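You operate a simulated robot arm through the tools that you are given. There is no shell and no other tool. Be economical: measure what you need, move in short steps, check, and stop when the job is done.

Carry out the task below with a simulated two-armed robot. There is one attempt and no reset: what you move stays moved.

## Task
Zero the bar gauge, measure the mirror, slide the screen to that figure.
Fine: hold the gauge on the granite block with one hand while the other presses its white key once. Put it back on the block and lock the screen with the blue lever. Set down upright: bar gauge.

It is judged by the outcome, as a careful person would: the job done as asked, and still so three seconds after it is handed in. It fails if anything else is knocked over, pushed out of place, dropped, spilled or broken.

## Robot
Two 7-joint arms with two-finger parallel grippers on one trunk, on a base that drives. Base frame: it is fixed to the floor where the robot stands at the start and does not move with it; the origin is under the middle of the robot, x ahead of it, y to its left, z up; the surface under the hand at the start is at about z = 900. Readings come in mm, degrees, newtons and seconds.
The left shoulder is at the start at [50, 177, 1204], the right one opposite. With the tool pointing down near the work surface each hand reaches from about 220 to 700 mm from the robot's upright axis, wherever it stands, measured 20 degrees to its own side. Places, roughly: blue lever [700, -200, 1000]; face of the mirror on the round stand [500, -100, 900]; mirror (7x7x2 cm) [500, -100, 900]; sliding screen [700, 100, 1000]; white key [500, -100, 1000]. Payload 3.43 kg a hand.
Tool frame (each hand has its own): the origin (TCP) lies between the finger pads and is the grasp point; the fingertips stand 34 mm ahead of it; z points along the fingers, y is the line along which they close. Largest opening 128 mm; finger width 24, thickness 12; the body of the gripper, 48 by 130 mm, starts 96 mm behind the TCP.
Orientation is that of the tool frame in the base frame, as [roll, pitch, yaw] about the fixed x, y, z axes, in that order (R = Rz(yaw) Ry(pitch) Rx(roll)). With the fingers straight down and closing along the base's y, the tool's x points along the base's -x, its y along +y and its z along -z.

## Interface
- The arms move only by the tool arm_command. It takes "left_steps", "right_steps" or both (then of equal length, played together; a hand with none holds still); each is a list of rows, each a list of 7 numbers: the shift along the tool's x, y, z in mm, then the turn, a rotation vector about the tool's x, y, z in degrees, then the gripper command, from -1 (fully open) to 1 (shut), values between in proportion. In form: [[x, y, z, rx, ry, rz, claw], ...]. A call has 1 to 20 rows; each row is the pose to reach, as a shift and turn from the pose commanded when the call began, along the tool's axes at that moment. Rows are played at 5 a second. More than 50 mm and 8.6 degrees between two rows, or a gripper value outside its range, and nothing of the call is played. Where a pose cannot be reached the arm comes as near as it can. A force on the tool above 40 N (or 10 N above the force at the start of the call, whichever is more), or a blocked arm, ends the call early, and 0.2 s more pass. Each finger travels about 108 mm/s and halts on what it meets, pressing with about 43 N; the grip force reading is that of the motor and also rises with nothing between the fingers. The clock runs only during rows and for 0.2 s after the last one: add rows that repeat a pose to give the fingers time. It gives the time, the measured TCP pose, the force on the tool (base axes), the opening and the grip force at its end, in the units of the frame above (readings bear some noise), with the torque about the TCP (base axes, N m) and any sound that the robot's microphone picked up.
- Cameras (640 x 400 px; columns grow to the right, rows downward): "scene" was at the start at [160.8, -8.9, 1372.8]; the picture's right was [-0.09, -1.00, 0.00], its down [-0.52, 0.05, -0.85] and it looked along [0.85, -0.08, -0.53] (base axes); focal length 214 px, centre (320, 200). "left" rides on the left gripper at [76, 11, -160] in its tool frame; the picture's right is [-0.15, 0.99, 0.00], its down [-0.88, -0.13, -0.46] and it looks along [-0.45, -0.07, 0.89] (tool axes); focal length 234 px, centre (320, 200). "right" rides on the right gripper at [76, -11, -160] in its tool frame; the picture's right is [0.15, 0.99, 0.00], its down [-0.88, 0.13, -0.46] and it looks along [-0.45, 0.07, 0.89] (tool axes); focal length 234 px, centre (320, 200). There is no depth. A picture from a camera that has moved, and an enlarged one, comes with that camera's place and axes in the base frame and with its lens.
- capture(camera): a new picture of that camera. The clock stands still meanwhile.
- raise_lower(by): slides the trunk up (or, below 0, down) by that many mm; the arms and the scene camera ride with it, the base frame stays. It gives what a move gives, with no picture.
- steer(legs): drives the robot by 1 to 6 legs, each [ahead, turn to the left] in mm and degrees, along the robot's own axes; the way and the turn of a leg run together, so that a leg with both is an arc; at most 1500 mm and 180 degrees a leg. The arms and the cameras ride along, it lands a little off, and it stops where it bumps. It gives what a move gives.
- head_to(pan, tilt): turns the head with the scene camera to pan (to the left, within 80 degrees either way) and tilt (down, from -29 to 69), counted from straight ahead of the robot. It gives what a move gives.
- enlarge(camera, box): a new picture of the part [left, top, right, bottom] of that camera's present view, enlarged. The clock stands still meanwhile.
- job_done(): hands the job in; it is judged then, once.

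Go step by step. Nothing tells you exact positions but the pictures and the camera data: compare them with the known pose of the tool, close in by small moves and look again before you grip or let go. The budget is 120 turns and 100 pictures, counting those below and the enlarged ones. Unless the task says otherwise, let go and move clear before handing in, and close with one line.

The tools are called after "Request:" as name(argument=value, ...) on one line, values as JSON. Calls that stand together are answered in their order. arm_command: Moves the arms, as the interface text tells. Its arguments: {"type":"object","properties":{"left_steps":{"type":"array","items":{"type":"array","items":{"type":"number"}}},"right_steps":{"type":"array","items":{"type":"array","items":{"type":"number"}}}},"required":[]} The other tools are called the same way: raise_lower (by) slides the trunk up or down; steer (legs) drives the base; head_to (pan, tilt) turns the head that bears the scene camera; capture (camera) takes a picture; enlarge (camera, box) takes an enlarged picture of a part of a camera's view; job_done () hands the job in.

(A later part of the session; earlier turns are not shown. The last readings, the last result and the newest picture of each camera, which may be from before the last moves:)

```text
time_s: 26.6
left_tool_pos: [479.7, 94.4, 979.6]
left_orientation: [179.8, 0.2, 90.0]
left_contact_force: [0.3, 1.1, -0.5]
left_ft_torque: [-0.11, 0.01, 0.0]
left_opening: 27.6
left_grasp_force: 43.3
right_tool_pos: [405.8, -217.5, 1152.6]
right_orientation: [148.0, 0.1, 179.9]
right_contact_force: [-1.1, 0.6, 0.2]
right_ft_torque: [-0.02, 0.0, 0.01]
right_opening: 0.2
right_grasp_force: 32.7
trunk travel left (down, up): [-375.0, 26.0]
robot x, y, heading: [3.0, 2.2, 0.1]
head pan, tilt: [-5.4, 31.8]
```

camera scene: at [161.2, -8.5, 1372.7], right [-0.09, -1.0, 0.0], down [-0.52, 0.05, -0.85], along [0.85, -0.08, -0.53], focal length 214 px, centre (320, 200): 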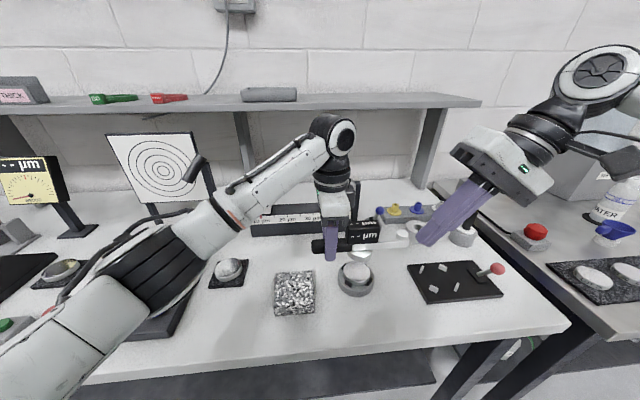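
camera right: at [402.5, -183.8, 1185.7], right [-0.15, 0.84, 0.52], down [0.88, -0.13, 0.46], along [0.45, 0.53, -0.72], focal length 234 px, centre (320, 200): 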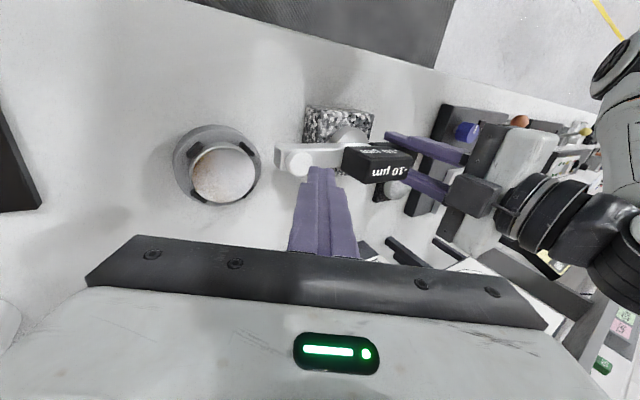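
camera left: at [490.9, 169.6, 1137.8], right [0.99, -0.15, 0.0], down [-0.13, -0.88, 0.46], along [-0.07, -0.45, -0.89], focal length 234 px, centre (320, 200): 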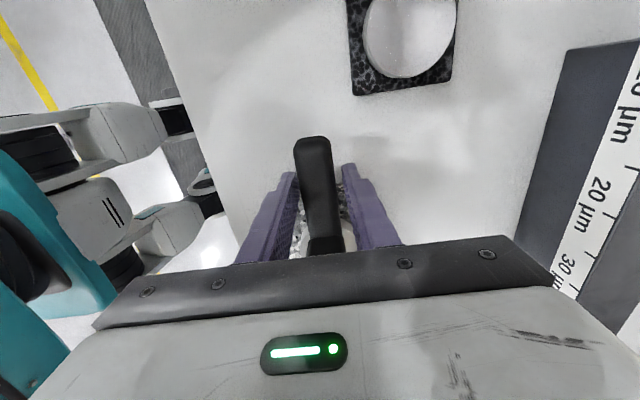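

Seated on the block (force ≈0, as at the first grip). Opening a little to release evenly, then checking.

Request:
arm_command(left_steps=[[0, 0, 0, 0, 0, 0, 0.45], [0, 0, 0, 0, 0, 0, 0.3], [0, 0, 0, 0, 0, 0, 0.1], [0, 0, 0, 0, 0, 0, 0.1]])

Request:
enlarge(camera="scene", box=[220, 225, 348, 305])

Request:
capture(camera="left")

```text
time_s: 27.6
left_tool_pos: [480.0, 92.3, 979.0]
left_orientation: [180.0, 0.0, 90.1]
left_contact_force: [-1.0, 0.9, 0.0]
left_ft_torque: [0.0, -0.01, -0.03]
left_opening: 57.7
left_grasp_force: 0.0
right_tool_pos: [407.6, -218.8, 1153.2]
right_orientation: [148.0, 0.2, 179.9]
right_contact_force: [-0.6, 0.3, 0.1]
right_ft_torque: [-0.02, -0.02, 0.0]
right_opening: 0.0
right_grasp_force: 33.0
trunk travel left (down, up): [-375.0, 26.0]
robot x, y, heading: [-0.1, 1.4, 0.2]
head pan, tilt: [-5.4, 31.8]
```

```text
5.00 times, centred on (284, 265) of scene
camera zoom: at [160.8, -8.9, 1372.8], right [-0.09, -1.0, 0.0], down [-0.52, 0.05, -0.85], along [0.85, -0.08, -0.53], focal length 1072 px, centre (500, -125)
```

zoom: 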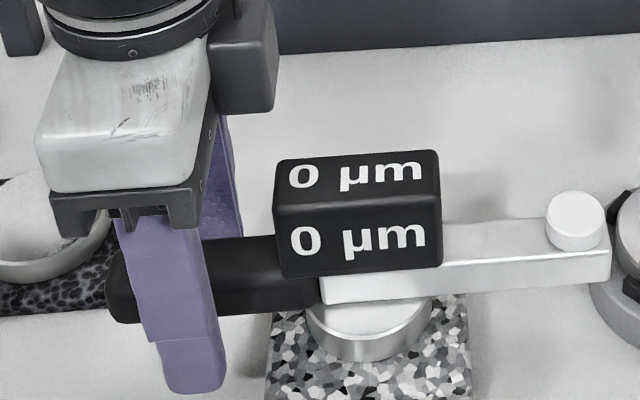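

```text
63 pictures are left
camera left: at [490.0, 169.2, 1137.9], right [0.99, -0.15, 0.0], down [-0.13, -0.88, 0.46], along [-0.07, -0.45, -0.89], focal length 234 px, centre (320, 200)
```

left: 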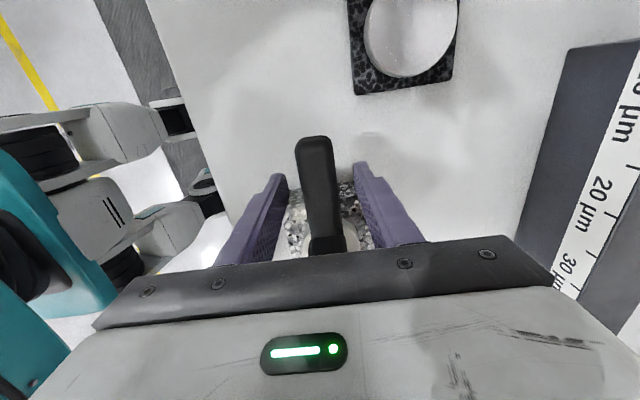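

Gauge stands free and level on the block. Raising the left hand straight up, then aside to view the screen.

Request:
arm_command(left_steps=[[0, 0, -30, 0, 0, 0, 0.1], [0, 0, -60, 0, 0, 0, 0.1], [0, 0, -90, 0, 0, 0, 0.1], [0, 0, -120, 0, 0, 0, 0.1], [20, -20, -150, 0, 0, 0, 0.5], [55, -50, -160, 0, 0, 0, 1], [90, -80, -170, 0, 0, 0, 1], [90, -80, -170, 0, 0, 0, 1]])

Request:
capture(camera="scene")

Request:
enlarge(camera="scene", box=[230, 170, 390, 270])

Request:
capture(camera="left")

```text
time_s: 29.4
left_tool_pos: [400.0, 185.2, 1149.7]
left_orientation: [-179.9, 0.0, 90.1]
left_contact_force: [0.2, 0.6, 0.8]
left_ft_torque: [0.0, 0.04, -0.03]
left_opening: 0.0
left_grasp_force: 32.2
right_tool_pos: [407.1, -218.7, 1153.2]
right_orientation: [148.0, 0.1, -180.0]
right_contact_force: [0.3, -0.2, 0.2]
right_ft_torque: [0.0, 0.01, -0.02]
right_opening: 0.0
right_grasp_force: 32.4
trunk travel left (down, up): [-375.0, 26.0]
robot x, y, heading: [-0.4, -4.8, -0.2]
head pan, tilt: [-5.4, 31.8]
```

```text
62 pictures are left
camera scene: at [161.3, -9.4, 1372.7], right [-0.1, -1.0, 0.0], down [-0.53, 0.05, -0.85], along [0.85, -0.08, -0.53], focal length 214 px, centre (320, 200)
```

scene: 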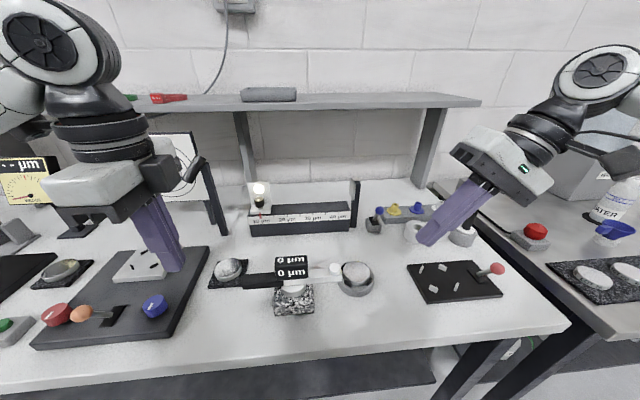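

```text
4.00 times, centred on (310, 220) of scene
camera zoom: at [161.3, -9.4, 1372.7], right [-0.1, -1.0, 0.0], down [-0.53, 0.05, -0.85], along [0.85, -0.08, -0.53], focal length 858 px, centre (360, 120)
```

zoom: 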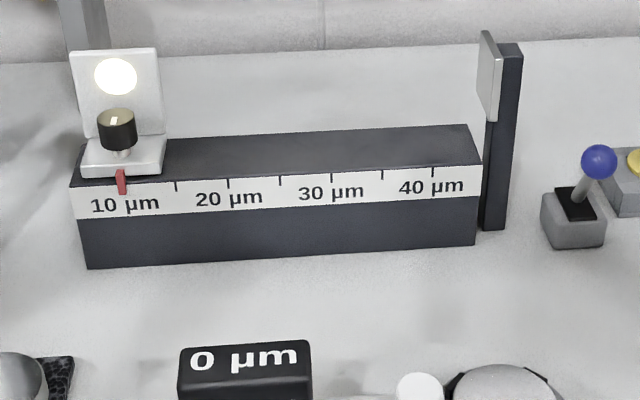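

```text
60 pictures are left
camera left: at [410.5, 259.6, 1308.3], right [0.99, -0.15, 0.0], down [-0.13, -0.88, 0.46], along [-0.07, -0.45, -0.89], focal length 234 px, centre (320, 200)
```

left: 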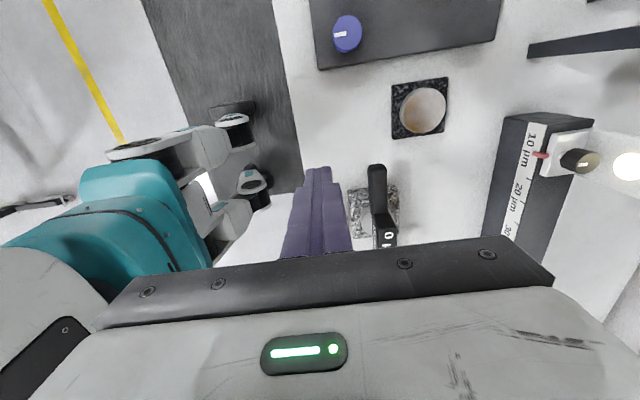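

The screen carriage has a small black knob in front of an upright plate; red pointer on 10 µm, the 25 tick lies about 120 mm to the right (y≈2). The reach to x≈715 is marginal, so I'll look down to see whether the base can roll forward, and examine the lever.

Request:
enlarge(camera="scene", box=[340, 170, 420, 250])

Request:
head_to(pan=0, tilt=69)

Request:
capture(camera="scene")

```text
5.00 times, centred on (380, 210) of scene
camera zoom: at [161.3, -9.4, 1372.7], right [-0.1, -1.0, 0.0], down [-0.53, 0.05, -0.85], along [0.85, -0.08, -0.53], focal length 1072 px, centre (20, 150)
```

zoom: 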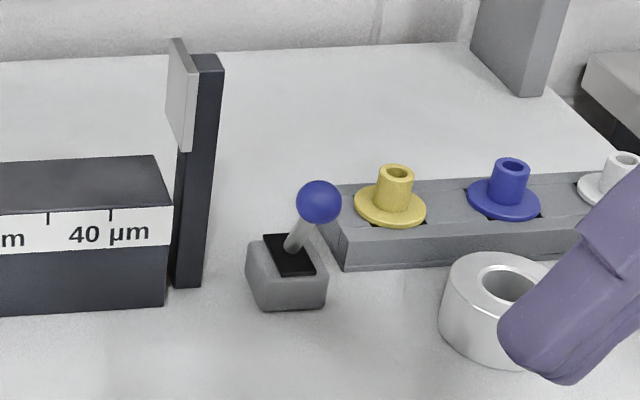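

```text
time_s: 30.4
left_tool_pos: [400.0, 183.9, 1149.2]
left_orientation: [-180.0, 0.2, 90.1]
left_contact_force: [-1.3, -0.4, -0.7]
left_ft_torque: [0.0, 0.0, 0.0]
left_opening: 0.0
left_grasp_force: 32.8
right_tool_pos: [407.5, -217.7, 1154.6]
right_orientation: [148.0, 0.1, 179.9]
right_contact_force: [0.6, 0.2, 0.0]
right_ft_torque: [0.03, -0.03, 0.01]
right_opening: 0.2
right_grasp_force: 33.1
trunk travel left (down, up): [-375.0, 26.0]
robot x, y, heading: [1.6, 0.3, -0.0]
head pan, tilt: [0.0, 68.8]
```

```text
58 pictures are left
camera scene: at [127.4, -0.4, 1324.2], right [0.0, -1.0, 0.0], down [-0.93, 0.0, -0.36], along [0.36, 0.0, -0.93], focal length 214 px, centre (320, 200)
```

scene: 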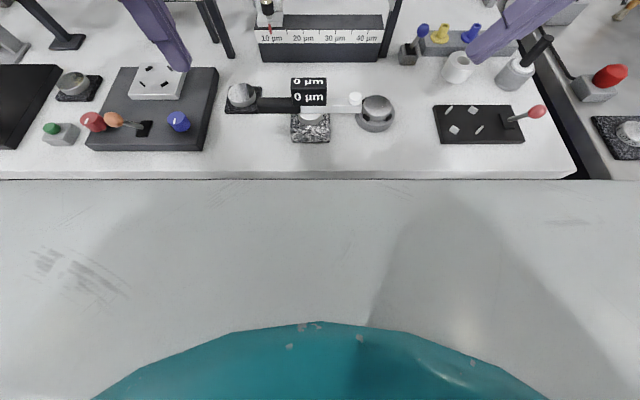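

There's ample clear floor ahead of the robot (table edge at x≈339, nothing of the base ahead of x≈70). Driving forward 120 mm makes the rail and lever comfortable to reach.

Request:
steer(legs=[[120, 0]])

Request:
head_to(pan=0, tilt=36)

Request:
capture(camera="scene")

```text
time_s: 31.7
left_tool_pos: [521.2, 183.7, 1149.5]
left_orientation: [-180.0, 0.2, 90.2]
left_contact_force: [0.9, 0.6, -0.1]
left_ft_torque: [-0.01, 0.04, 0.05]
left_opening: 0.0
left_grasp_force: 33.0
right_tool_pos: [528.9, -217.1, 1152.6]
right_orientation: [148.0, 0.0, 180.0]
right_contact_force: [0.4, 0.2, -0.5]
right_ft_torque: [0.01, 0.01, 0.01]
right_opening: 0.1
right_grasp_force: 32.9
trunk travel left (down, up): [-375.0, 26.0]
robot x, y, heading: [119.3, -0.5, 0.3]
head pan, tilt: [0.0, 68.8]
```

```text
time_s: 32.6
left_tool_pos: [520.6, 183.9, 1148.4]
left_orientation: [-180.0, 0.1, 90.1]
left_contact_force: [-0.5, -0.6, -0.6]
left_ft_torque: [0.01, 0.0, 0.01]
left_opening: 0.0
left_grasp_force: 32.8
right_tool_pos: [527.9, -216.8, 1153.7]
right_orientation: [148.1, 0.1, -180.0]
right_contact_force: [0.4, 0.5, -0.2]
right_ft_torque: [-0.01, 0.0, 0.01]
right_opening: 0.3
right_grasp_force: 32.7
trunk travel left (down, up): [-375.0, 26.0]
robot x, y, heading: [118.8, 2.6, 0.2]
head pan, tilt: [0.0, 36.0]
```

```text
57 pictures are left
camera scene: at [278.9, -0.1, 1366.2], right [0.0, -1.0, 0.0], down [-0.59, 0.0, -0.81], along [0.81, 0.0, -0.59], focal length 214 px, centre (320, 200)
```

scene: 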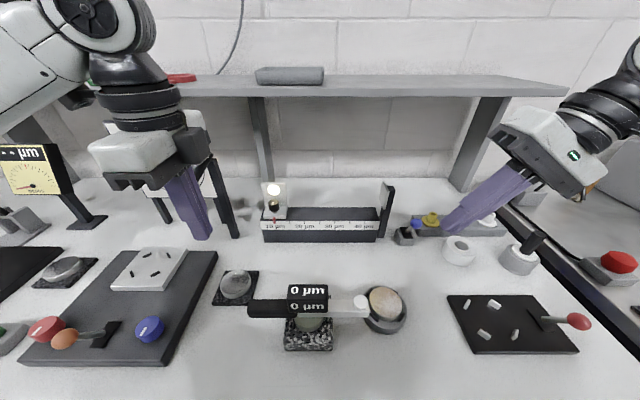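

Now a close look at the carriage from here.

Request:
enlarge(camera="scene", box=[240, 165, 400, 265])

Request:
enlarge(camera="left", box=[400, 60, 640, 210])

```text
4.00 times, centred on (320, 215) of scene
camera zoom: at [278.9, -0.1, 1366.2], right [0.0, -1.0, 0.0], down [-0.59, 0.0, -0.81], along [0.81, 0.0, -0.59], focal length 858 px, centre (320, 140)
```

zoom: 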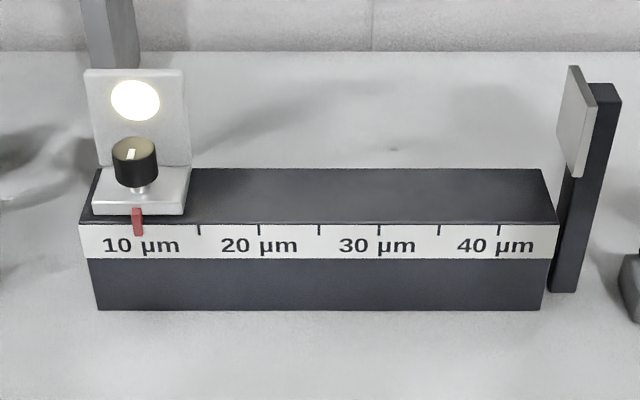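

```text
2.67 times, centred on (520, 135) of left
camera zoom: at [530.0, 260.4, 1308.4], right [0.99, -0.14, 0.0], down [-0.13, -0.88, 0.46], along [-0.07, -0.45, -0.89], focal length 624 px, centre (-213, 373)
```

zoom: 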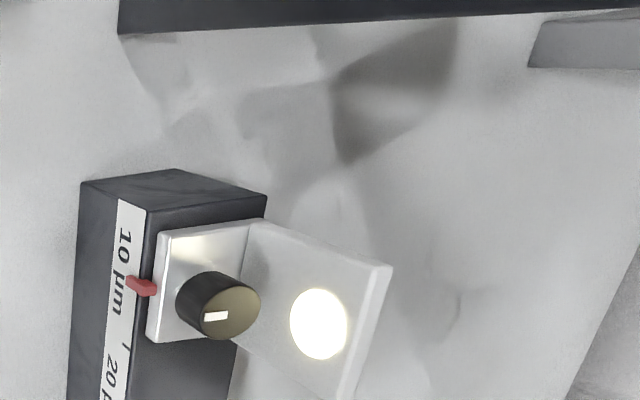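

The knob has an index mark, so I'd rather not touch it; instead I'll straddle the carriage (≈62 mm wide, centred y≈118.5, x 701–742) and grip its sides along y. Moving the opened left hand above it.

Request:
arm_command(left_steps=[[-6, 19, -4, 0, 0, -8.2, 0.5], [-12, 38, -8, 0, 0, -16.4, 0], [-18, 57, -12, 0, 0, -24.6, -0.5], [-24, 76, -16, 0, 0, -32.8, -1], [-30, 95, -20, 0, 0, -41, -1], [-36, 114, -24, 0, 0, -49.2, -1], [-42, 133, -28, 0, 0, -57.4, -1], [-48, 152, -32, 0, 0, -65.6, -1], [-54, 171, -36, 0, 0, -73.8, -1], [-60, 190, -40, 0, 0, -82, -1], [-65, 205, -40, 0, 0, -90, -1], [-65, 205, -40, 0, 0, -90, -1]])

Request:
capture(camera="scene")

Request:
capture(camera="left")

```text
time_s: 35.2
left_tool_pos: [724.7, 120.1, 1188.9]
left_orientation: [-179.9, -0.1, -179.7]
left_contact_force: [-1.0, 0.0, -0.1]
left_ft_torque: [-0.02, -0.03, 0.03]
left_opening: 127.9
left_grasp_force: 0.1
right_tool_pos: [526.2, -215.9, 1153.7]
right_orientation: [147.9, 0.1, -179.9]
right_contact_force: [-0.4, -0.4, 0.3]
right_ft_torque: [-0.04, -0.01, -0.01]
right_opening: 0.0
right_grasp_force: 32.8
trunk travel left (down, up): [-375.0, 26.0]
robot x, y, heading: [120.3, -1.6, 0.0]
head pan, tilt: [0.0, 36.0]
```

```text
54 pictures are left
camera scene: at [279.0, 0.6, 1366.2], right [0.0, -1.0, 0.0], down [-0.59, 0.0, -0.81], along [0.81, 0.0, -0.59], focal length 214 px, centre (320, 200)
```

scene: 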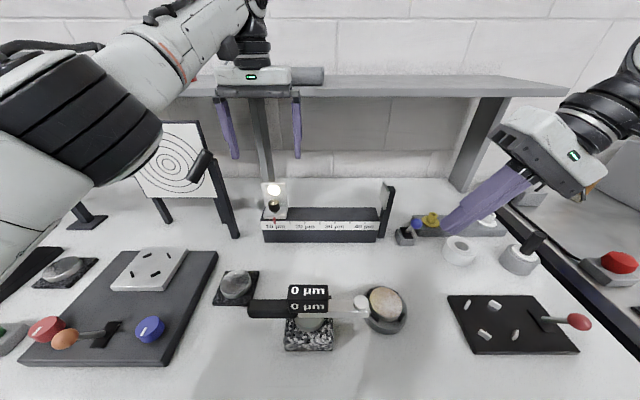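

```text
53 pictures are left
camera left: at [648.5, 131.6, 1348.0], right [0.14, 0.99, 0.0], down [0.88, -0.13, 0.46], along [0.45, -0.07, -0.89], focal length 234 px, centre (320, 200)
```

left: 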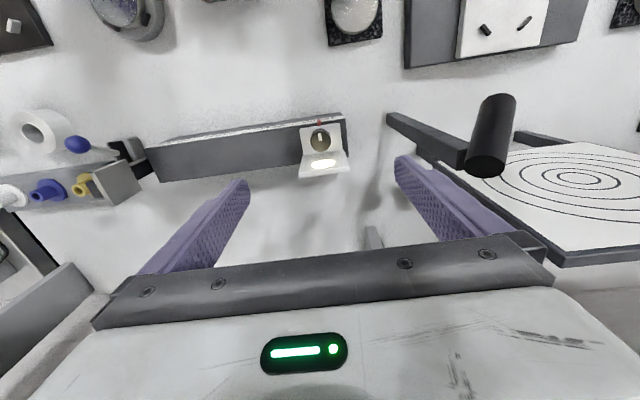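

Request:
enlarge(camera="left", box=[240, 90, 400, 190])

```text
4.00 times, centred on (320, 140) of left
camera zoom: at [648.5, 131.6, 1348.0], right [0.14, 0.99, 0.0], down [0.88, -0.13, 0.46], along [0.45, -0.07, -0.89], focal length 937 px, centre (320, 440)
```

zoom: 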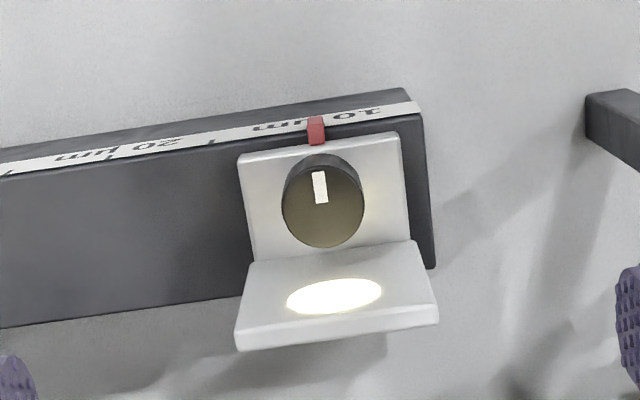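

Carriage centre at about y≈120, base x 703–740. Descend part-way, straddling it.

Request:
arm_command(left_steps=[[-5, 0, 35, 0, 0, 0, -0.8], [-5, 0, 70, 0, 0, 0, -0.8], [-5, 0, 105, 0, 0, 0, -0.8], [-5, 0, 130, 0, 0, 0, -0.7], [-5, 0, 130, 0, 0, 0, -0.7]])

Request:
capture(camera="left")

Request:
enlarge(camera="scene", box=[220, 145, 380, 245])

```text
time_s: 36.5
left_tool_pos: [728.7, 119.0, 1060.1]
left_orientation: [179.9, 0.0, -179.9]
left_contact_force: [-0.1, 0.6, -0.2]
left_ft_torque: [0.0, 0.01, 0.0]
left_opening: 108.8
left_grasp_force: 0.1
right_tool_pos: [527.8, -216.6, 1152.8]
right_orientation: [148.1, 0.1, -179.9]
right_contact_force: [0.6, 0.0, 0.2]
right_ft_torque: [0.03, 0.01, 0.02]
right_opening: 0.0
right_grasp_force: 32.5
trunk travel left (down, up): [-375.0, 26.0]
robot x, y, heading: [118.8, -0.9, 0.2]
head pan, tilt: [0.0, 36.0]
```

```text
51 pictures are left
camera left: at [653.0, 130.2, 1218.5], right [0.14, 0.99, 0.0], down [0.88, -0.13, 0.46], along [0.45, -0.07, -0.89], focal length 234 px, centre (320, 200)
```

left: 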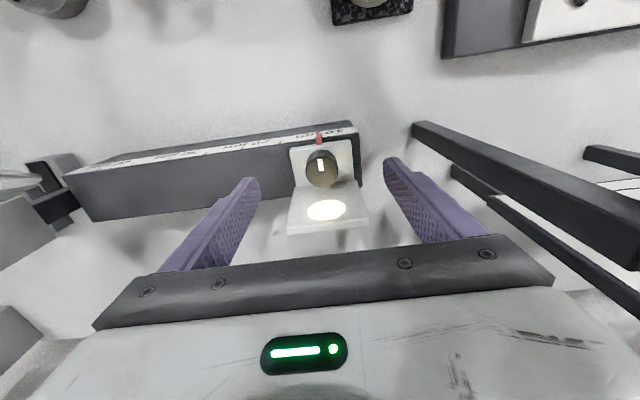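

```text
4.00 times, centred on (300, 195) of scene
camera zoom: at [278.8, -0.1, 1366.3], right [0.0, -1.0, 0.0], down [-0.59, 0.0, -0.81], along [0.81, 0.0, -0.59], focal length 858 px, centre (400, 220)
```

zoom: 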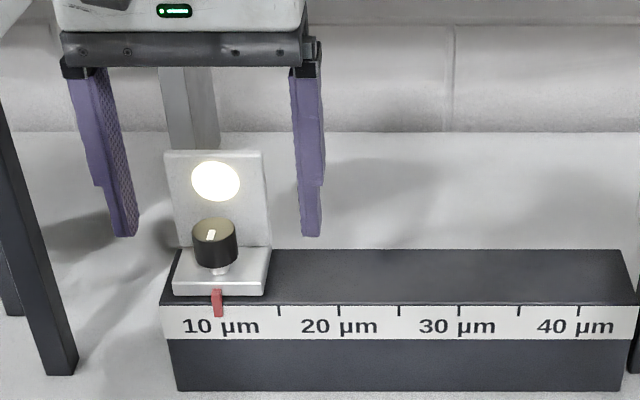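

Aligned symmetric about the carriage. Lowering 20 mm more.

Request:
arm_command(left_steps=[[0, 0, 8, 0, 0, 0, -0.7], [0, 0, 15, 0, 0, 0, -0.7], [0, 0, 20, 0, 0, 0, -0.5], [0, 0, 20, 0, 0, 0, -0.4], [0, 0, 20, 0, 0, 0, -0.3]])

Request:
enlarge(camera="scene", box=[236, 165, 332, 225])

Request:
enlarge(camera="left", box=[200, 100, 440, 250])

```text
time_s: 37.6
left_tool_pos: [730.3, 120.2, 1039.3]
left_orientation: [-179.8, 0.0, -179.8]
left_contact_force: [0.4, -0.7, -0.2]
left_ft_torque: [0.0, 0.0, 0.0]
left_opening: 83.1
left_grasp_force: 0.0
right_tool_pos: [526.4, -217.1, 1152.1]
right_orientation: [148.0, 0.1, 179.9]
right_contact_force: [0.1, -0.6, -0.1]
right_ft_torque: [-0.01, -0.01, 0.0]
right_opening: 0.0
right_grasp_force: 33.1
trunk travel left (down, up): [-375.0, 26.0]
robot x, y, heading: [118.8, -1.4, 0.1]
head pan, tilt: [0.0, 36.0]
```

```text
6.67 times, centred on (284, 195) of scene
camera zoom: at [278.9, -0.1, 1366.3], right [0.0, -1.0, 0.0], down [-0.59, 0.0, -0.81], along [0.81, 0.0, -0.59], focal length 1430 px, centre (560, 233)
```

zoom: 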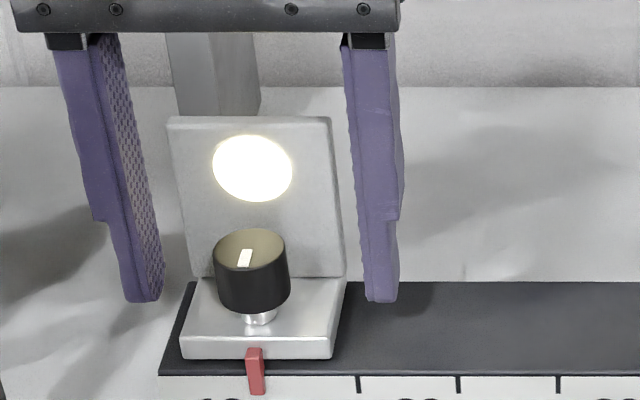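

```text
2.67 times, centred on (320, 175) of left
camera zoom: at [653.2, 130.8, 1198.4], right [0.14, 0.99, 0.0], down [0.88, -0.13, 0.46], along [0.45, -0.07, -0.89], focal length 624 px, centre (320, 267)
```

zoom: 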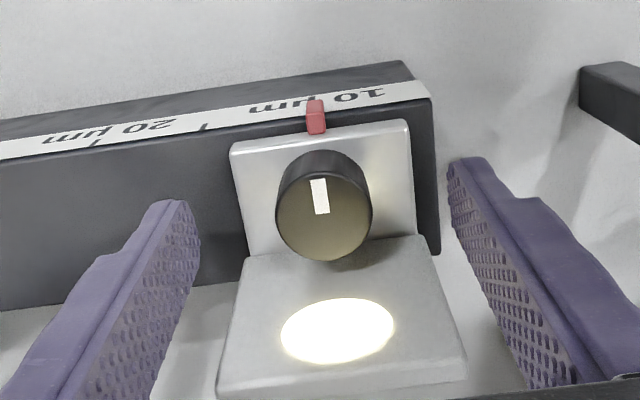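

Good alignment. Closing gradually on the carriage sides.

Request:
arm_command(left_steps=[[0, 0, 0, 0, 0, 0, -0.2], [0, 0, 0, 0, 0, 0, -0.1], [0, 0, 0, 0, 0, 0, -0.04], [0, 0, 0, 0, 0, 0, 0.02], [0, 0, 0, 0, 0, 0, 0.08], [0, 0, 0, 0, 0, 0, 0.2]])

Request:
enlarge(camera="scene", box=[236, 165, 332, 225])

```text
time_s: 39.0
left_tool_pos: [729.8, 120.4, 1039.7]
left_orientation: [-180.0, 0.0, -179.9]
left_contact_force: [0.6, 0.0, -0.1]
left_ft_torque: [0.0, 0.03, 0.02]
left_opening: 51.4
left_grasp_force: 0.1
right_tool_pos: [526.4, -215.9, 1153.1]
right_orientation: [148.1, 0.1, 180.0]
right_contact_force: [-0.7, -0.2, 0.0]
right_ft_torque: [0.0, 0.0, 0.01]
right_opening: 0.1
right_grasp_force: 33.1
trunk travel left (down, up): [-375.0, 26.0]
robot x, y, heading: [121.7, 1.4, 0.2]
head pan, tilt: [0.0, 36.0]
```

```text
6.67 times, centred on (284, 195) of scene
camera zoom: at [278.9, -0.1, 1366.3], right [0.0, -1.0, 0.0], down [-0.59, 0.0, -0.81], along [0.81, 0.0, -0.59], focal length 1430 px, centre (560, 233)
```

zoom: 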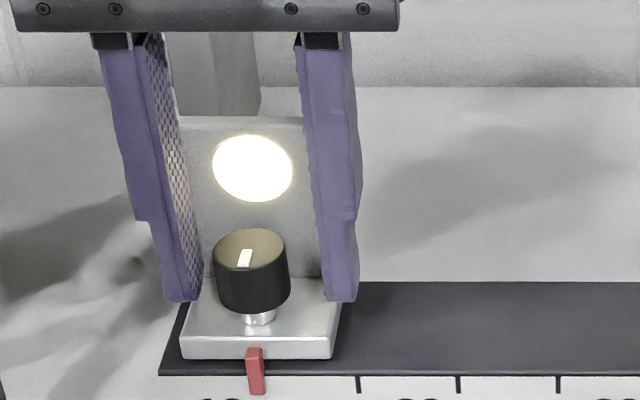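

The fingers closed in front of the plate without touching: the carriage sits lower and further back (base top ≈1000, plate front x≈750). Reopen, shift forward 17 mm and down 9 mm.

Request:
arm_command(left_steps=[[0, 0, 0, 0, 0, 0, -0.1], [0, 0, 0, 0, 0, 0, -0.4], [-8, 0, 0, 0, 0, 0, -0.4], [-17, 0, 0, 0, 0, 0, -0.3], [-17, 0, 5, 0, 0, 0, -0.3], [-17, 0, 9, 0, 0, 0, -0.25], [-17, 0, 9, 0, 0, 0, -0.2]])

Request:
enlarge(camera="scene", box=[236, 165, 332, 225])

Request:
enlarge(camera="left", box=[200, 100, 440, 250])

```text
time_s: 40.6
left_tool_pos: [747.5, 120.2, 1030.5]
left_orientation: [-179.9, 0.0, -179.9]
left_contact_force: [-0.7, 0.3, -0.2]
left_ft_torque: [0.01, 0.01, 0.0]
left_opening: 77.1
left_grasp_force: 0.0
right_tool_pos: [527.5, -217.2, 1152.1]
right_orientation: [148.1, 0.1, -180.0]
right_contact_force: [0.2, 0.4, 0.8]
right_ft_torque: [0.02, -0.01, 0.02]
right_opening: 0.0
right_grasp_force: 33.1
trunk travel left (down, up): [-375.0, 26.0]
robot x, y, heading: [119.4, -1.3, 0.3]
head pan, tilt: [0.0, 36.0]
```

```text
6.67 times, centred on (284, 195) of scene
camera zoom: at [278.9, -0.1, 1366.3], right [0.0, -1.0, 0.0], down [-0.59, 0.0, -0.81], along [0.81, 0.0, -0.59], focal length 1430 px, centre (560, 233)
```

zoom: 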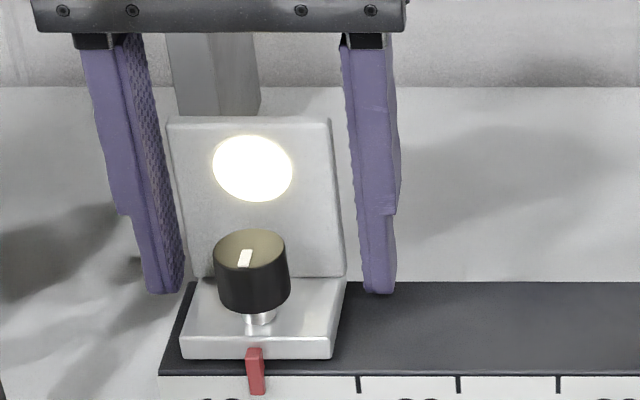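

```text
2.67 times, centred on (320, 175) of left
camera zoom: at [669.9, 130.9, 1189.4], right [0.14, 0.99, 0.0], down [0.88, -0.13, 0.46], along [0.45, -0.07, -0.89], focal length 624 px, centre (320, 267)
```

zoom: 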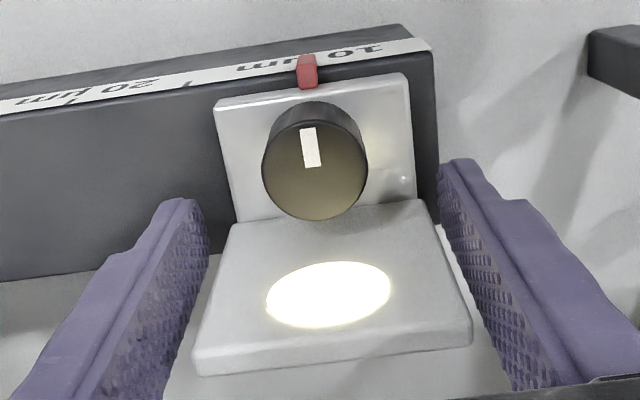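

Fingers now flank the upright plate and base. Closing gradually.

Request:
arm_command(left_steps=[[0, 0, 0, 0, 0, 0, -0.1], [0, 0, 0, 0, 0, 0, -0.04], [0, 0, 0, 0, 0, 0, 0.0], [0, 0, 0, 0, 0, 0, 0.04], [0, 0, 0, 0, 0, 0, 0.08], [0, 0, 0, 0, 0, 0, 0.12]])

Request:
enlarge(camera="scene", box=[236, 165, 332, 225])

```text
time_s: 42.0
left_tool_pos: [747.5, 119.3, 1029.7]
left_orientation: [-180.0, 0.0, -179.8]
left_contact_force: [0.3, 1.6, -0.7]
left_ft_torque: [0.71, 0.01, 0.06]
left_opening: 63.9
left_grasp_force: 45.3
right_tool_pos: [526.3, -216.7, 1153.8]
right_orientation: [147.9, 0.1, -179.9]
right_contact_force: [-1.0, 0.6, 0.0]
right_ft_torque: [-0.01, 0.0, 0.02]
right_opening: 0.1
right_grasp_force: 33.1
trunk travel left (down, up): [-375.0, 26.0]
robot x, y, heading: [118.7, 4.2, 0.3]
head pan, tilt: [0.0, 36.0]
```

```text
6.67 times, centred on (284, 195) of scene
camera zoom: at [278.9, 0.0, 1366.3], right [0.0, -1.0, 0.0], down [-0.59, 0.0, -0.81], along [0.81, 0.0, -0.59], focal length 1430 px, centre (560, 233)
```

zoom: 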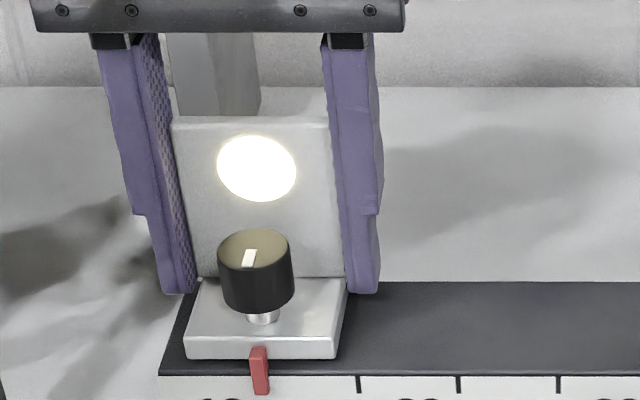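

Gripped; the carriage slides freely. Moving it toward −y by 60 mm, gently.

Request:
arm_command(left_steps=[[0, -5, 0, 0, 0, 0, 0.12], [0, -12, 0, 0, 0, 0, 0.12], [0, -20, 0, 0, 0, 0, 0.12], [0, -30, 0, 0, 0, 0, 0.12], [0, -40, 0, 0, 0, 0, 0.12], [0, -50, 0, 0, 0, 0, 0.12], [0, -60, 0, 0, 0, 0, 0.12], [0, -60, 0, 0, 0, 0, 0.12]])

Request:
enlarge(camera="scene", box=[240, 155, 368, 235])

```text
time_s: 43.9
left_tool_pos: [747.2, 59.3, 1031.5]
left_orientation: [-180.0, -0.1, -179.9]
left_contact_force: [-6.1, -0.1, -4.0]
left_ft_torque: [1.79, 0.3, 0.28]
left_opening: 63.9
left_grasp_force: 44.8
right_tool_pos: [526.7, -217.4, 1153.1]
right_orientation: [148.0, 0.2, -179.9]
right_contact_force: [-0.7, -0.7, 0.2]
right_ft_torque: [-0.02, -0.01, 0.0]
right_opening: 0.0
right_grasp_force: 32.8
trunk travel left (down, up): [-375.0, 26.0]
robot x, y, heading: [118.1, -3.8, 0.0]
head pan, tilt: [0.0, 36.0]
```

```text
5.00 times, centred on (304, 195) of scene
camera zoom: at [278.7, -0.6, 1366.3], right [0.0, -1.0, 0.0], down [-0.59, 0.0, -0.81], along [0.81, 0.0, -0.59], focal length 1072 px, centre (400, 225)
```

zoom: 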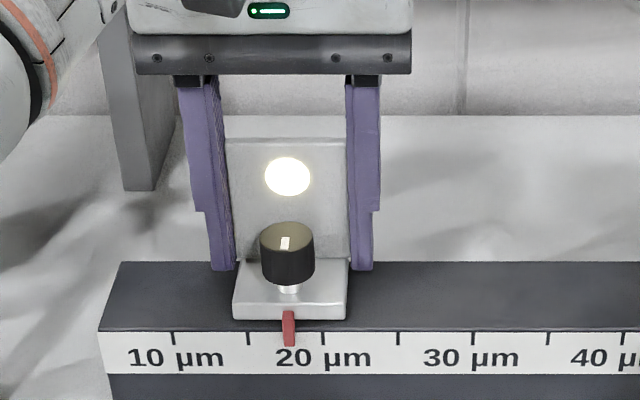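

Pointer at ≈17.7 µm (8 mm per µm). Moving another 57 mm.

Request:
arm_command(left_steps=[[0, -8, 0, 0, 0, 0, 0.12], [0, -18, 0, 0, 0, 0, 0.12], [0, -28, 0, 0, 0, 0, 0.12], [0, -38, 0, 0, 0, 0, 0.12], [0, -48, 0, 0, 0, 0, 0.12], [0, -54, 0, 0, 0, 0, 0.12], [0, -57, 0, 0, 0, 0, 0.12], [0, -57, 0, 0, 0, 0, 0.12]])

Request:
enlarge(camera="scene", box=[288, 190, 352, 230])

```text
time_s: 45.6
left_tool_pos: [739.8, 14.3, 1028.4]
left_orientation: [-180.0, 0.6, -179.8]
left_contact_force: [34.9, 1.9, 10.6]
left_ft_torque: [1.15, 0.36, -0.08]
left_opening: 63.8
left_grasp_force: 45.1
left hand out of reach, approached as far as the arm can: row 2, 3, 4, 5, 6, 7, 8
right_tool_pos: [530.0, -217.2, 1152.2]
right_orientation: [148.0, 0.0, -180.0]
right_contact_force: [0.0, 0.4, -0.2]
right_ft_torque: [0.0, -0.03, 0.0]
right_opening: 0.0
right_grasp_force: 32.9
trunk travel left (down, up): [-375.0, 26.0]
robot x, y, heading: [121.8, -3.3, -0.1]
head pan, tilt: [0.0, 36.0]
```

```text
10.00 times, centred on (320, 210) of scene
camera zoom: at [282.4, -0.2, 1365.8], right [0.0, -1.0, 0.0], down [-0.59, 0.0, -0.81], along [0.81, 0.0, -0.59], focal length 2145 px, centre (320, 100)
```

zoom: 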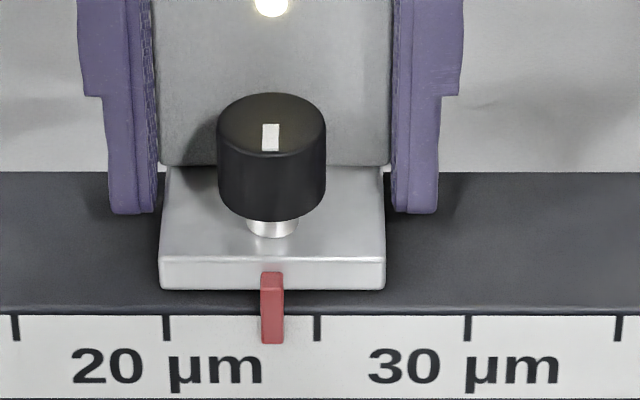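

The left arm hit its reach limit near y≈14 (pointer ≈23.5 µm) and is pulling on the rail. I'll open the fingers to release the tension, then back up clear and drive closer.

Request:
arm_command(left_steps=[[0, 0, 0, 0, 0, 0, 0.0], [0, 0, 0, 0, 0, 0, -0.1], [0, 0, 0, 0, 0, 0, -0.4], [0, 0, 0, 0, 0, 0, -0.4]])

Request:
enlarge(camera="scene", box=[256, 150, 384, 230])

```text
time_s: 46.6
left_tool_pos: [732.9, 12.8, 1029.4]
left_orientation: [-179.9, -0.1, -179.9]
left_contact_force: [0.3, 0.6, 0.3]
left_ft_torque: [0.01, -0.01, 0.02]
left_opening: 89.7
left_grasp_force: 0.0
right_tool_pos: [525.9, -216.9, 1153.5]
right_orientation: [148.1, 0.1, -179.9]
right_contact_force: [-0.1, 0.1, 0.1]
right_ft_torque: [0.01, 0.01, -0.01]
right_opening: 0.0
right_grasp_force: 33.1
trunk travel left (down, up): [-375.0, 26.0]
robot x, y, heading: [120.1, 0.9, 0.0]
head pan, tilt: [0.0, 36.0]
```

```text
5.00 times, centred on (320, 190) of scene
camera zoom: at [278.8, -0.1, 1366.3], right [0.0, -1.0, 0.0], down [-0.59, 0.0, -0.81], along [0.81, 0.0, -0.59], focal length 1072 px, centre (320, 250)
```

zoom: 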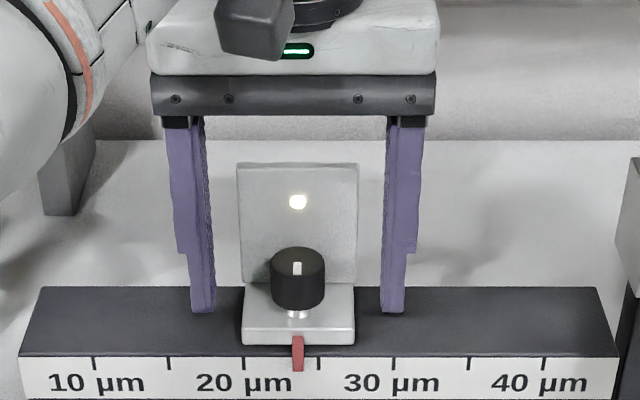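

Released cleanly; the spot on the screen is getting smaller toward focus. Raising straight up and driving 70 mm forward.

Request:
arm_command(left_steps=[[0, 0, -40, 0, 0, 0, -0.4], [0, 0, -80, 0, 0, 0, -0.4], [0, 0, -120, 0, 0, 0, -0.4], [0, 0, -120, 0, 0, 0, -0.4]])

Request:
steer(legs=[[70, 0]])

Request:
capture(camera="scene")

```text
time_s: 47.6
left_tool_pos: [714.8, 23.2, 1139.9]
left_orientation: [-179.9, -0.1, -179.9]
left_contact_force: [-0.6, 0.0, -0.5]
left_ft_torque: [-0.03, -0.01, 0.01]
left_opening: 89.6
left_grasp_force: 0.0
left hand out of reach, approached as far as the arm can: row 1, 2, 3, 4
right_tool_pos: [527.7, -216.8, 1152.5]
right_orientation: [148.0, 0.0, -179.9]
right_contact_force: [-0.3, 0.7, -0.1]
right_ft_torque: [-0.03, 0.04, 0.03]
right_opening: 0.0
right_grasp_force: 33.7
trunk travel left (down, up): [-375.0, 26.0]
robot x, y, heading: [118.1, 2.6, 0.1]
head pan, tilt: [0.0, 36.0]
```

```text
time_s: 48.7
left_tool_pos: [770.7, 22.5, 1138.0]
left_orientation: [179.8, -1.3, -179.9]
left_contact_force: [-0.7, -0.4, 0.3]
left_ft_torque: [-0.02, -0.02, -0.03]
left_opening: 89.7
left_grasp_force: 0.0
right_tool_pos: [588.0, -217.7, 1152.1]
right_orientation: [148.0, 0.0, 180.0]
right_contact_force: [0.5, -0.3, 0.2]
right_ft_torque: [0.01, 0.0, 0.03]
right_opening: 0.1
right_grasp_force: 32.8
trunk travel left (down, up): [-375.0, 26.0]
robot x, y, heading: [181.8, -1.3, 0.1]
head pan, tilt: [0.0, 36.0]
stopped in leg 1: the force on the tool passed its limit at 108 N (the readings are from after the stop); the commanded pose is now the measured one
```

```text
40 pictures are left
camera scene: at [340.4, -0.1, 1366.3], right [0.0, -1.0, 0.0], down [-0.59, 0.0, -0.81], along [0.81, 0.0, -0.59], focal length 214 px, centre (320, 200)
```

scene: 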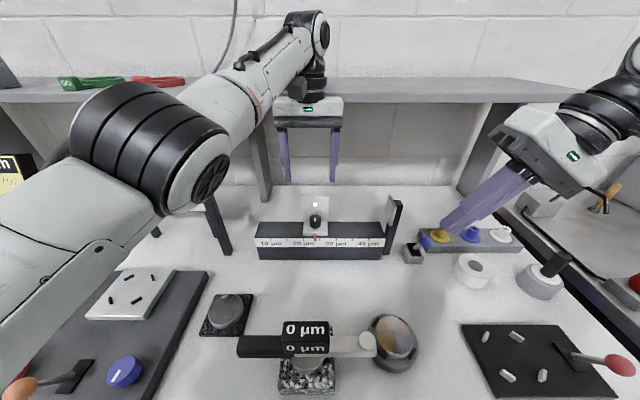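

The left hand's body touched the shelf edge during the drive. Backing it off toward me and checking nothing on the shelf was disturbed.

Request:
arm_command(left_steps=[[10, 0, 0, 0, 0, 0, -0.4], [30, 0, 0, 0, 0, 0, -0.4], [60, 0, 0, 0, 0, 0, -0.4], [95, 0, -10, 0, 0, 0, -0.4], [130, 30, -10, 0, 0, 0, -0.4], [165, 60, -10, 0, 0, 0, -0.4], [200, 90, -10, 0, 0, 0, -0.4], [200, 90, -10, 0, 0, 0, -0.4]])

Request:
capture(camera="scene")

```text
time_s: 50.5
left_tool_pos: [753.1, 43.8, 1203.9]
left_orientation: [179.8, -1.3, 180.0]
left_contact_force: [0.3, -0.4, 0.1]
left_ft_torque: [0.0, 0.02, 0.0]
left_opening: 89.7
left_grasp_force: 0.1
left hand out of reach, approached as far as the arm can: row 1, 2, 3, 4, 5, 6, 7, 8
right_tool_pos: [589.4, -217.1, 1154.1]
right_orientation: [147.9, -0.1, 179.9]
right_contact_force: [0.8, -0.4, -0.2]
right_ft_torque: [0.01, 0.01, 0.01]
right_opening: 0.0
right_grasp_force: 33.2
trunk travel left (down, up): [-375.0, 26.0]
robot x, y, heading: [175.6, 0.1, -0.1]
head pan, tilt: [0.0, 36.0]
```

```text
39 pictures are left
camera scene: at [340.6, -0.1, 1366.2], right [0.0, -1.0, 0.0], down [-0.59, 0.0, -0.81], along [0.81, 0.0, -0.59], focal length 214 px, centre (320, 200)
```

scene: 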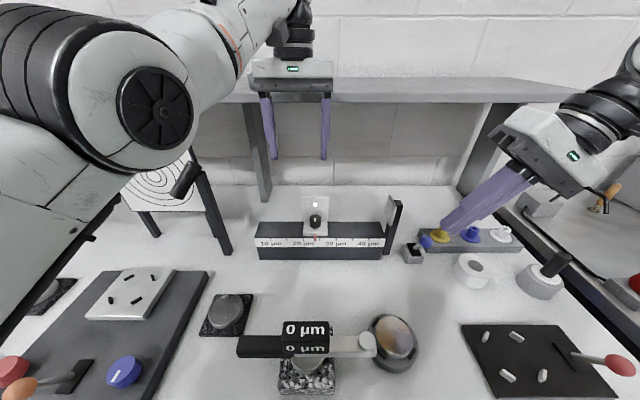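

The arm is in an awkward configuration here. Driving back 90 mm, which also clears the shelf, then viewing.

Request:
steer(legs=[[-90, 0]])

Request:
head_to(pan=0, tilt=20)

Request:
capture(camera="scene")

```text
time_s: 51.6
left_tool_pos: [663.2, 46.4, 1202.3]
left_orientation: [179.7, -1.3, -179.8]
left_contact_force: [0.2, -0.2, 0.5]
left_ft_torque: [0.05, -0.04, 0.01]
left_opening: 89.7
left_grasp_force: 0.0
right_tool_pos: [499.5, -216.4, 1152.9]
right_orientation: [148.0, -0.1, 180.0]
right_contact_force: [-0.6, 0.1, 0.3]
right_ft_torque: [-0.02, -0.04, -0.04]
right_opening: 0.1
right_grasp_force: 31.8
trunk travel left (down, up): [-375.0, 26.0]
robot x, y, heading: [91.6, 0.9, 0.1]
head pan, tilt: [0.0, 36.0]
```

```text
time_s: 52.4
left_tool_pos: [664.3, 45.8, 1203.0]
left_orientation: [179.9, -1.4, -179.8]
left_contact_force: [-1.0, 0.0, -0.3]
left_ft_torque: [0.01, 0.01, -0.02]
left_opening: 89.7
left_grasp_force: 0.0
right_tool_pos: [500.0, -217.5, 1150.4]
right_orientation: [148.0, -0.1, -180.0]
right_contact_force: [-0.4, 0.0, 0.3]
right_ft_torque: [-0.02, 0.02, -0.02]
right_opening: 0.1
right_grasp_force: 32.6
trunk travel left (down, up): [-375.0, 26.0]
robot x, y, heading: [89.3, -1.9, 0.4]
head pan, tilt: [0.0, 20.0]
```

```text
38 pictures are left
camera scene: at [256.9, -0.1, 1391.6], right [0.0, -1.0, 0.0], down [-0.34, 0.0, -0.94], along [0.94, 0.0, -0.34], focal length 214 px, centre (320, 200)
```

scene: 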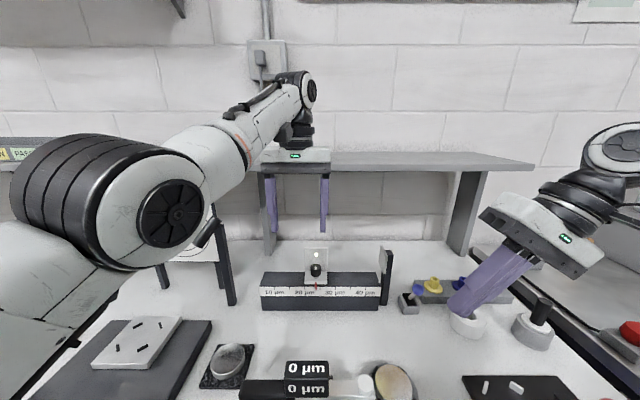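

The grey cylinder on the shelf should be right behind the hand; moving the hand back and to the left to see.

Request:
arm_command(left_steps=[[20, 15, 0, 0, 0, 0, -0.4], [45, 35, 0, 0, 0, 0, -0.4], [70, 55, 0, 0, 0, 0, -0.4], [95, 75, 0, 0, 0, 0, -0.4], [120, 95, 0, 0, 0, 0, -0.4], [145, 115, 0, 0, 0, 0, -0.4], [170, 135, 0, 0, 0, 0, -0.4], [170, 135, 0, 0, 0, 0, -0.4]])

Request:
capture(camera="scene")

```text
time_s: 54.2
left_tool_pos: [675.5, 80.1, 1204.6]
left_orientation: [179.8, -1.3, -179.8]
left_contact_force: [-0.3, 0.7, 0.3]
left_ft_torque: [-0.02, -0.03, -0.01]
left_opening: 89.4
left_grasp_force: 0.1
left hand out of reach, approached as far as the arm can: row 1, 2, 3, 4, 5, 6, 7, 8
right_tool_pos: [500.5, -216.6, 1151.9]
right_orientation: [148.0, 0.0, -179.9]
right_contact_force: [0.9, 0.0, -0.3]
right_ft_torque: [0.0, 0.0, 0.01]
right_opening: 0.0
right_grasp_force: 33.3
trunk travel left (down, up): [-375.0, 26.0]
robot x, y, heading: [90.6, -0.9, 0.0]
head pan, tilt: [0.0, 20.0]
```

```text
37 pictures are left
camera scene: at [256.8, -0.1, 1391.7], right [0.0, -1.0, 0.0], down [-0.34, 0.0, -0.94], along [0.94, 0.0, -0.34], focal length 214 px, centre (320, 200)
```

scene: 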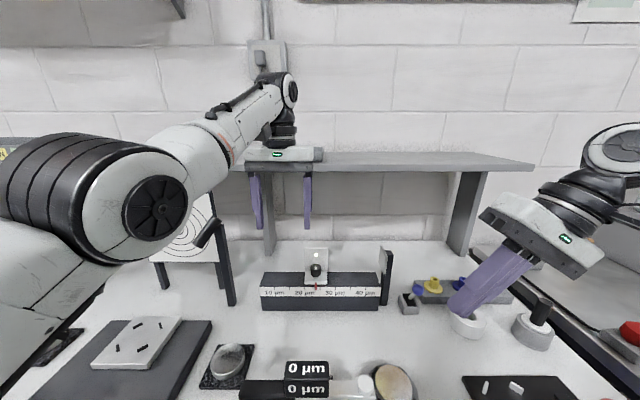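

The cylinder's still on the shelf. This hand yaw seems to hit a wrist limit when inboard; turning the hand back toward its earlier yaw (+90° about its axis) and then retreating.

Request:
arm_command(left_steps=[[0, 0, 0, 0, 0, 8, -0.4], [0, 0, 0, 0, 0, 16, -0.4], [0, 0, 0, 0, 0, 24, -0.4], [0, 0, 0, 0, 0, 32, -0.4], [0, 0, 0, 0, 0, 40, -0.4], [10, 5, 0, 0, 0, 48, -0.4], [30, 15, 0, 0, 0, 56, -0.4], [50, 25, 0, 0, 0, 64, -0.4], [70, 35, 0, 0, 0, 72, -0.4], [90, 45, 0, 0, 0, 80, -0.4], [110, 55, 0, 0, 0, 88, -0.4], [130, 65, 0, 0, 0, 90, -0.4], [150, 75, 0, 0, 0, 90, -0.4]])

Request:
capture(camera="scene")

```text
time_s: 57.2
left_tool_pos: [607.5, 181.9, 1240.5]
left_orientation: [-170.5, 10.9, 112.5]
left_contact_force: [0.0, 0.5, 0.8]
left_ft_torque: [0.03, 0.02, -0.01]
left_opening: 89.6
left_grasp_force: 0.1
left hand out of reach, approached as far as the arm can: row 6, 7, 8, 9, 10, 11, 12
right_tool_pos: [500.0, -215.6, 1151.9]
right_orientation: [148.1, 0.0, -179.9]
right_contact_force: [0.2, -0.4, -0.4]
right_ft_torque: [0.01, 0.0, 0.02]
right_opening: 0.0
right_grasp_force: 33.2
trunk travel left (down, up): [-375.0, 26.0]
robot x, y, heading: [90.9, 0.1, -0.1]
head pan, tilt: [0.0, 20.0]
stopped in row 13 (left hand): the arm was blocked; the commanded pose is now the measured one
```

```text
36 pictures are left
camera scene: at [257.2, 0.4, 1391.7], right [0.0, -1.0, 0.0], down [-0.34, 0.0, -0.94], along [0.94, 0.0, -0.34], focal length 214 px, centre (320, 200)
```

scene: 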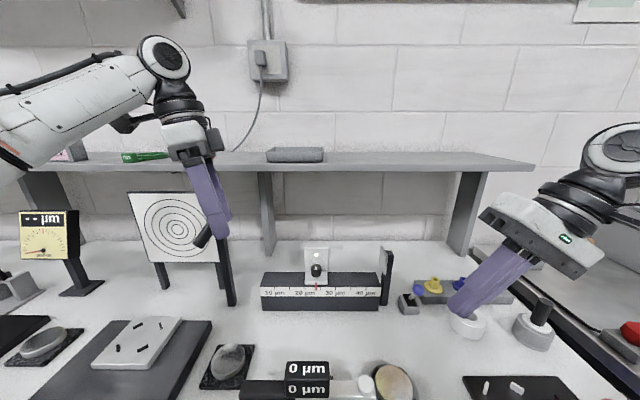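

Arm is now in a sound posture, nothing touched, cylinder in its place. Levelling the left hand and closing its fingers; next I'll push the carriage the last ~12 mm from its left side.

Request:
arm_command(left_steps=[[0, 0, 0, -1.85, 3.2, 5.4, 0], [0, 0, 0, -3.7, 6.4, 10.8, 0.5], [0, 0, 0, -5.55, 9.6, 16.2, 1], [0, 0, 0, -7.4, 12.8, 21.6, 1], [0, 0, 0, -7.4, 12.8, 21.6, 1]])

Request:
head_to(pan=0, tilt=36)

Request:
enlarge(camera="scene", box=[240, 150, 400, 250])

```text
time_s: 58.4
left_tool_pos: [606.8, 181.6, 1240.0]
left_orientation: [179.9, -0.3, 89.9]
left_contact_force: [0.0, 0.1, 0.2]
left_ft_torque: [-0.02, 0.01, 0.04]
left_opening: 0.0
left_grasp_force: 33.0
right_tool_pos: [499.4, -216.8, 1152.7]
right_orientation: [147.9, 0.0, -179.9]
right_contact_force: [0.1, 0.5, 0.9]
right_ft_torque: [-0.02, 0.0, -0.01]
right_opening: 0.3
right_grasp_force: 33.0
trunk travel left (down, up): [-375.0, 26.0]
robot x, y, heading: [94.0, -0.7, -0.1]
head pan, tilt: [0.0, 20.0]
```

```text
time_s: 59.2
left_tool_pos: [606.4, 182.6, 1240.3]
left_orientation: [179.9, -0.2, 90.2]
left_contact_force: [0.5, 0.2, -0.7]
left_ft_torque: [-0.02, 0.0, -0.01]
left_opening: 0.1
left_grasp_force: 33.3
right_tool_pos: [499.6, -215.9, 1152.7]
right_orientation: [148.0, -0.1, -180.0]
right_contact_force: [0.1, 0.1, -0.6]
right_ft_torque: [-0.03, 0.0, 0.0]
right_opening: 0.1
right_grasp_force: 33.2
trunk travel left (down, up): [-375.0, 26.0]
robot x, y, heading: [93.4, -0.3, 0.2]
head pan, tilt: [0.0, 36.0]
```

```text
4.00 times, centred on (320, 200) of scene
camera zoom: at [251.3, 0.2, 1366.3], right [0.0, -1.0, 0.0], down [-0.59, 0.0, -0.81], along [0.81, 0.0, -0.59], focal length 858 px, centre (320, 200)
```

zoom: 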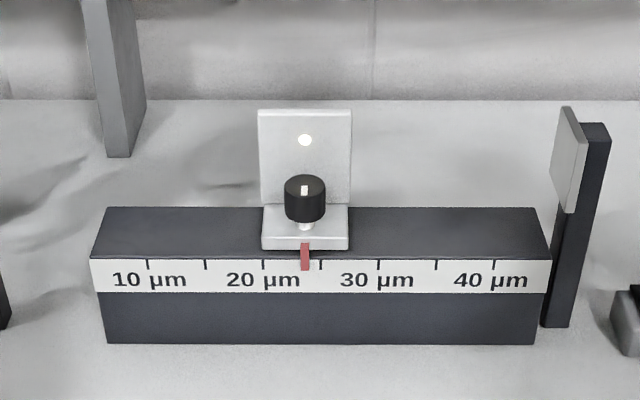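

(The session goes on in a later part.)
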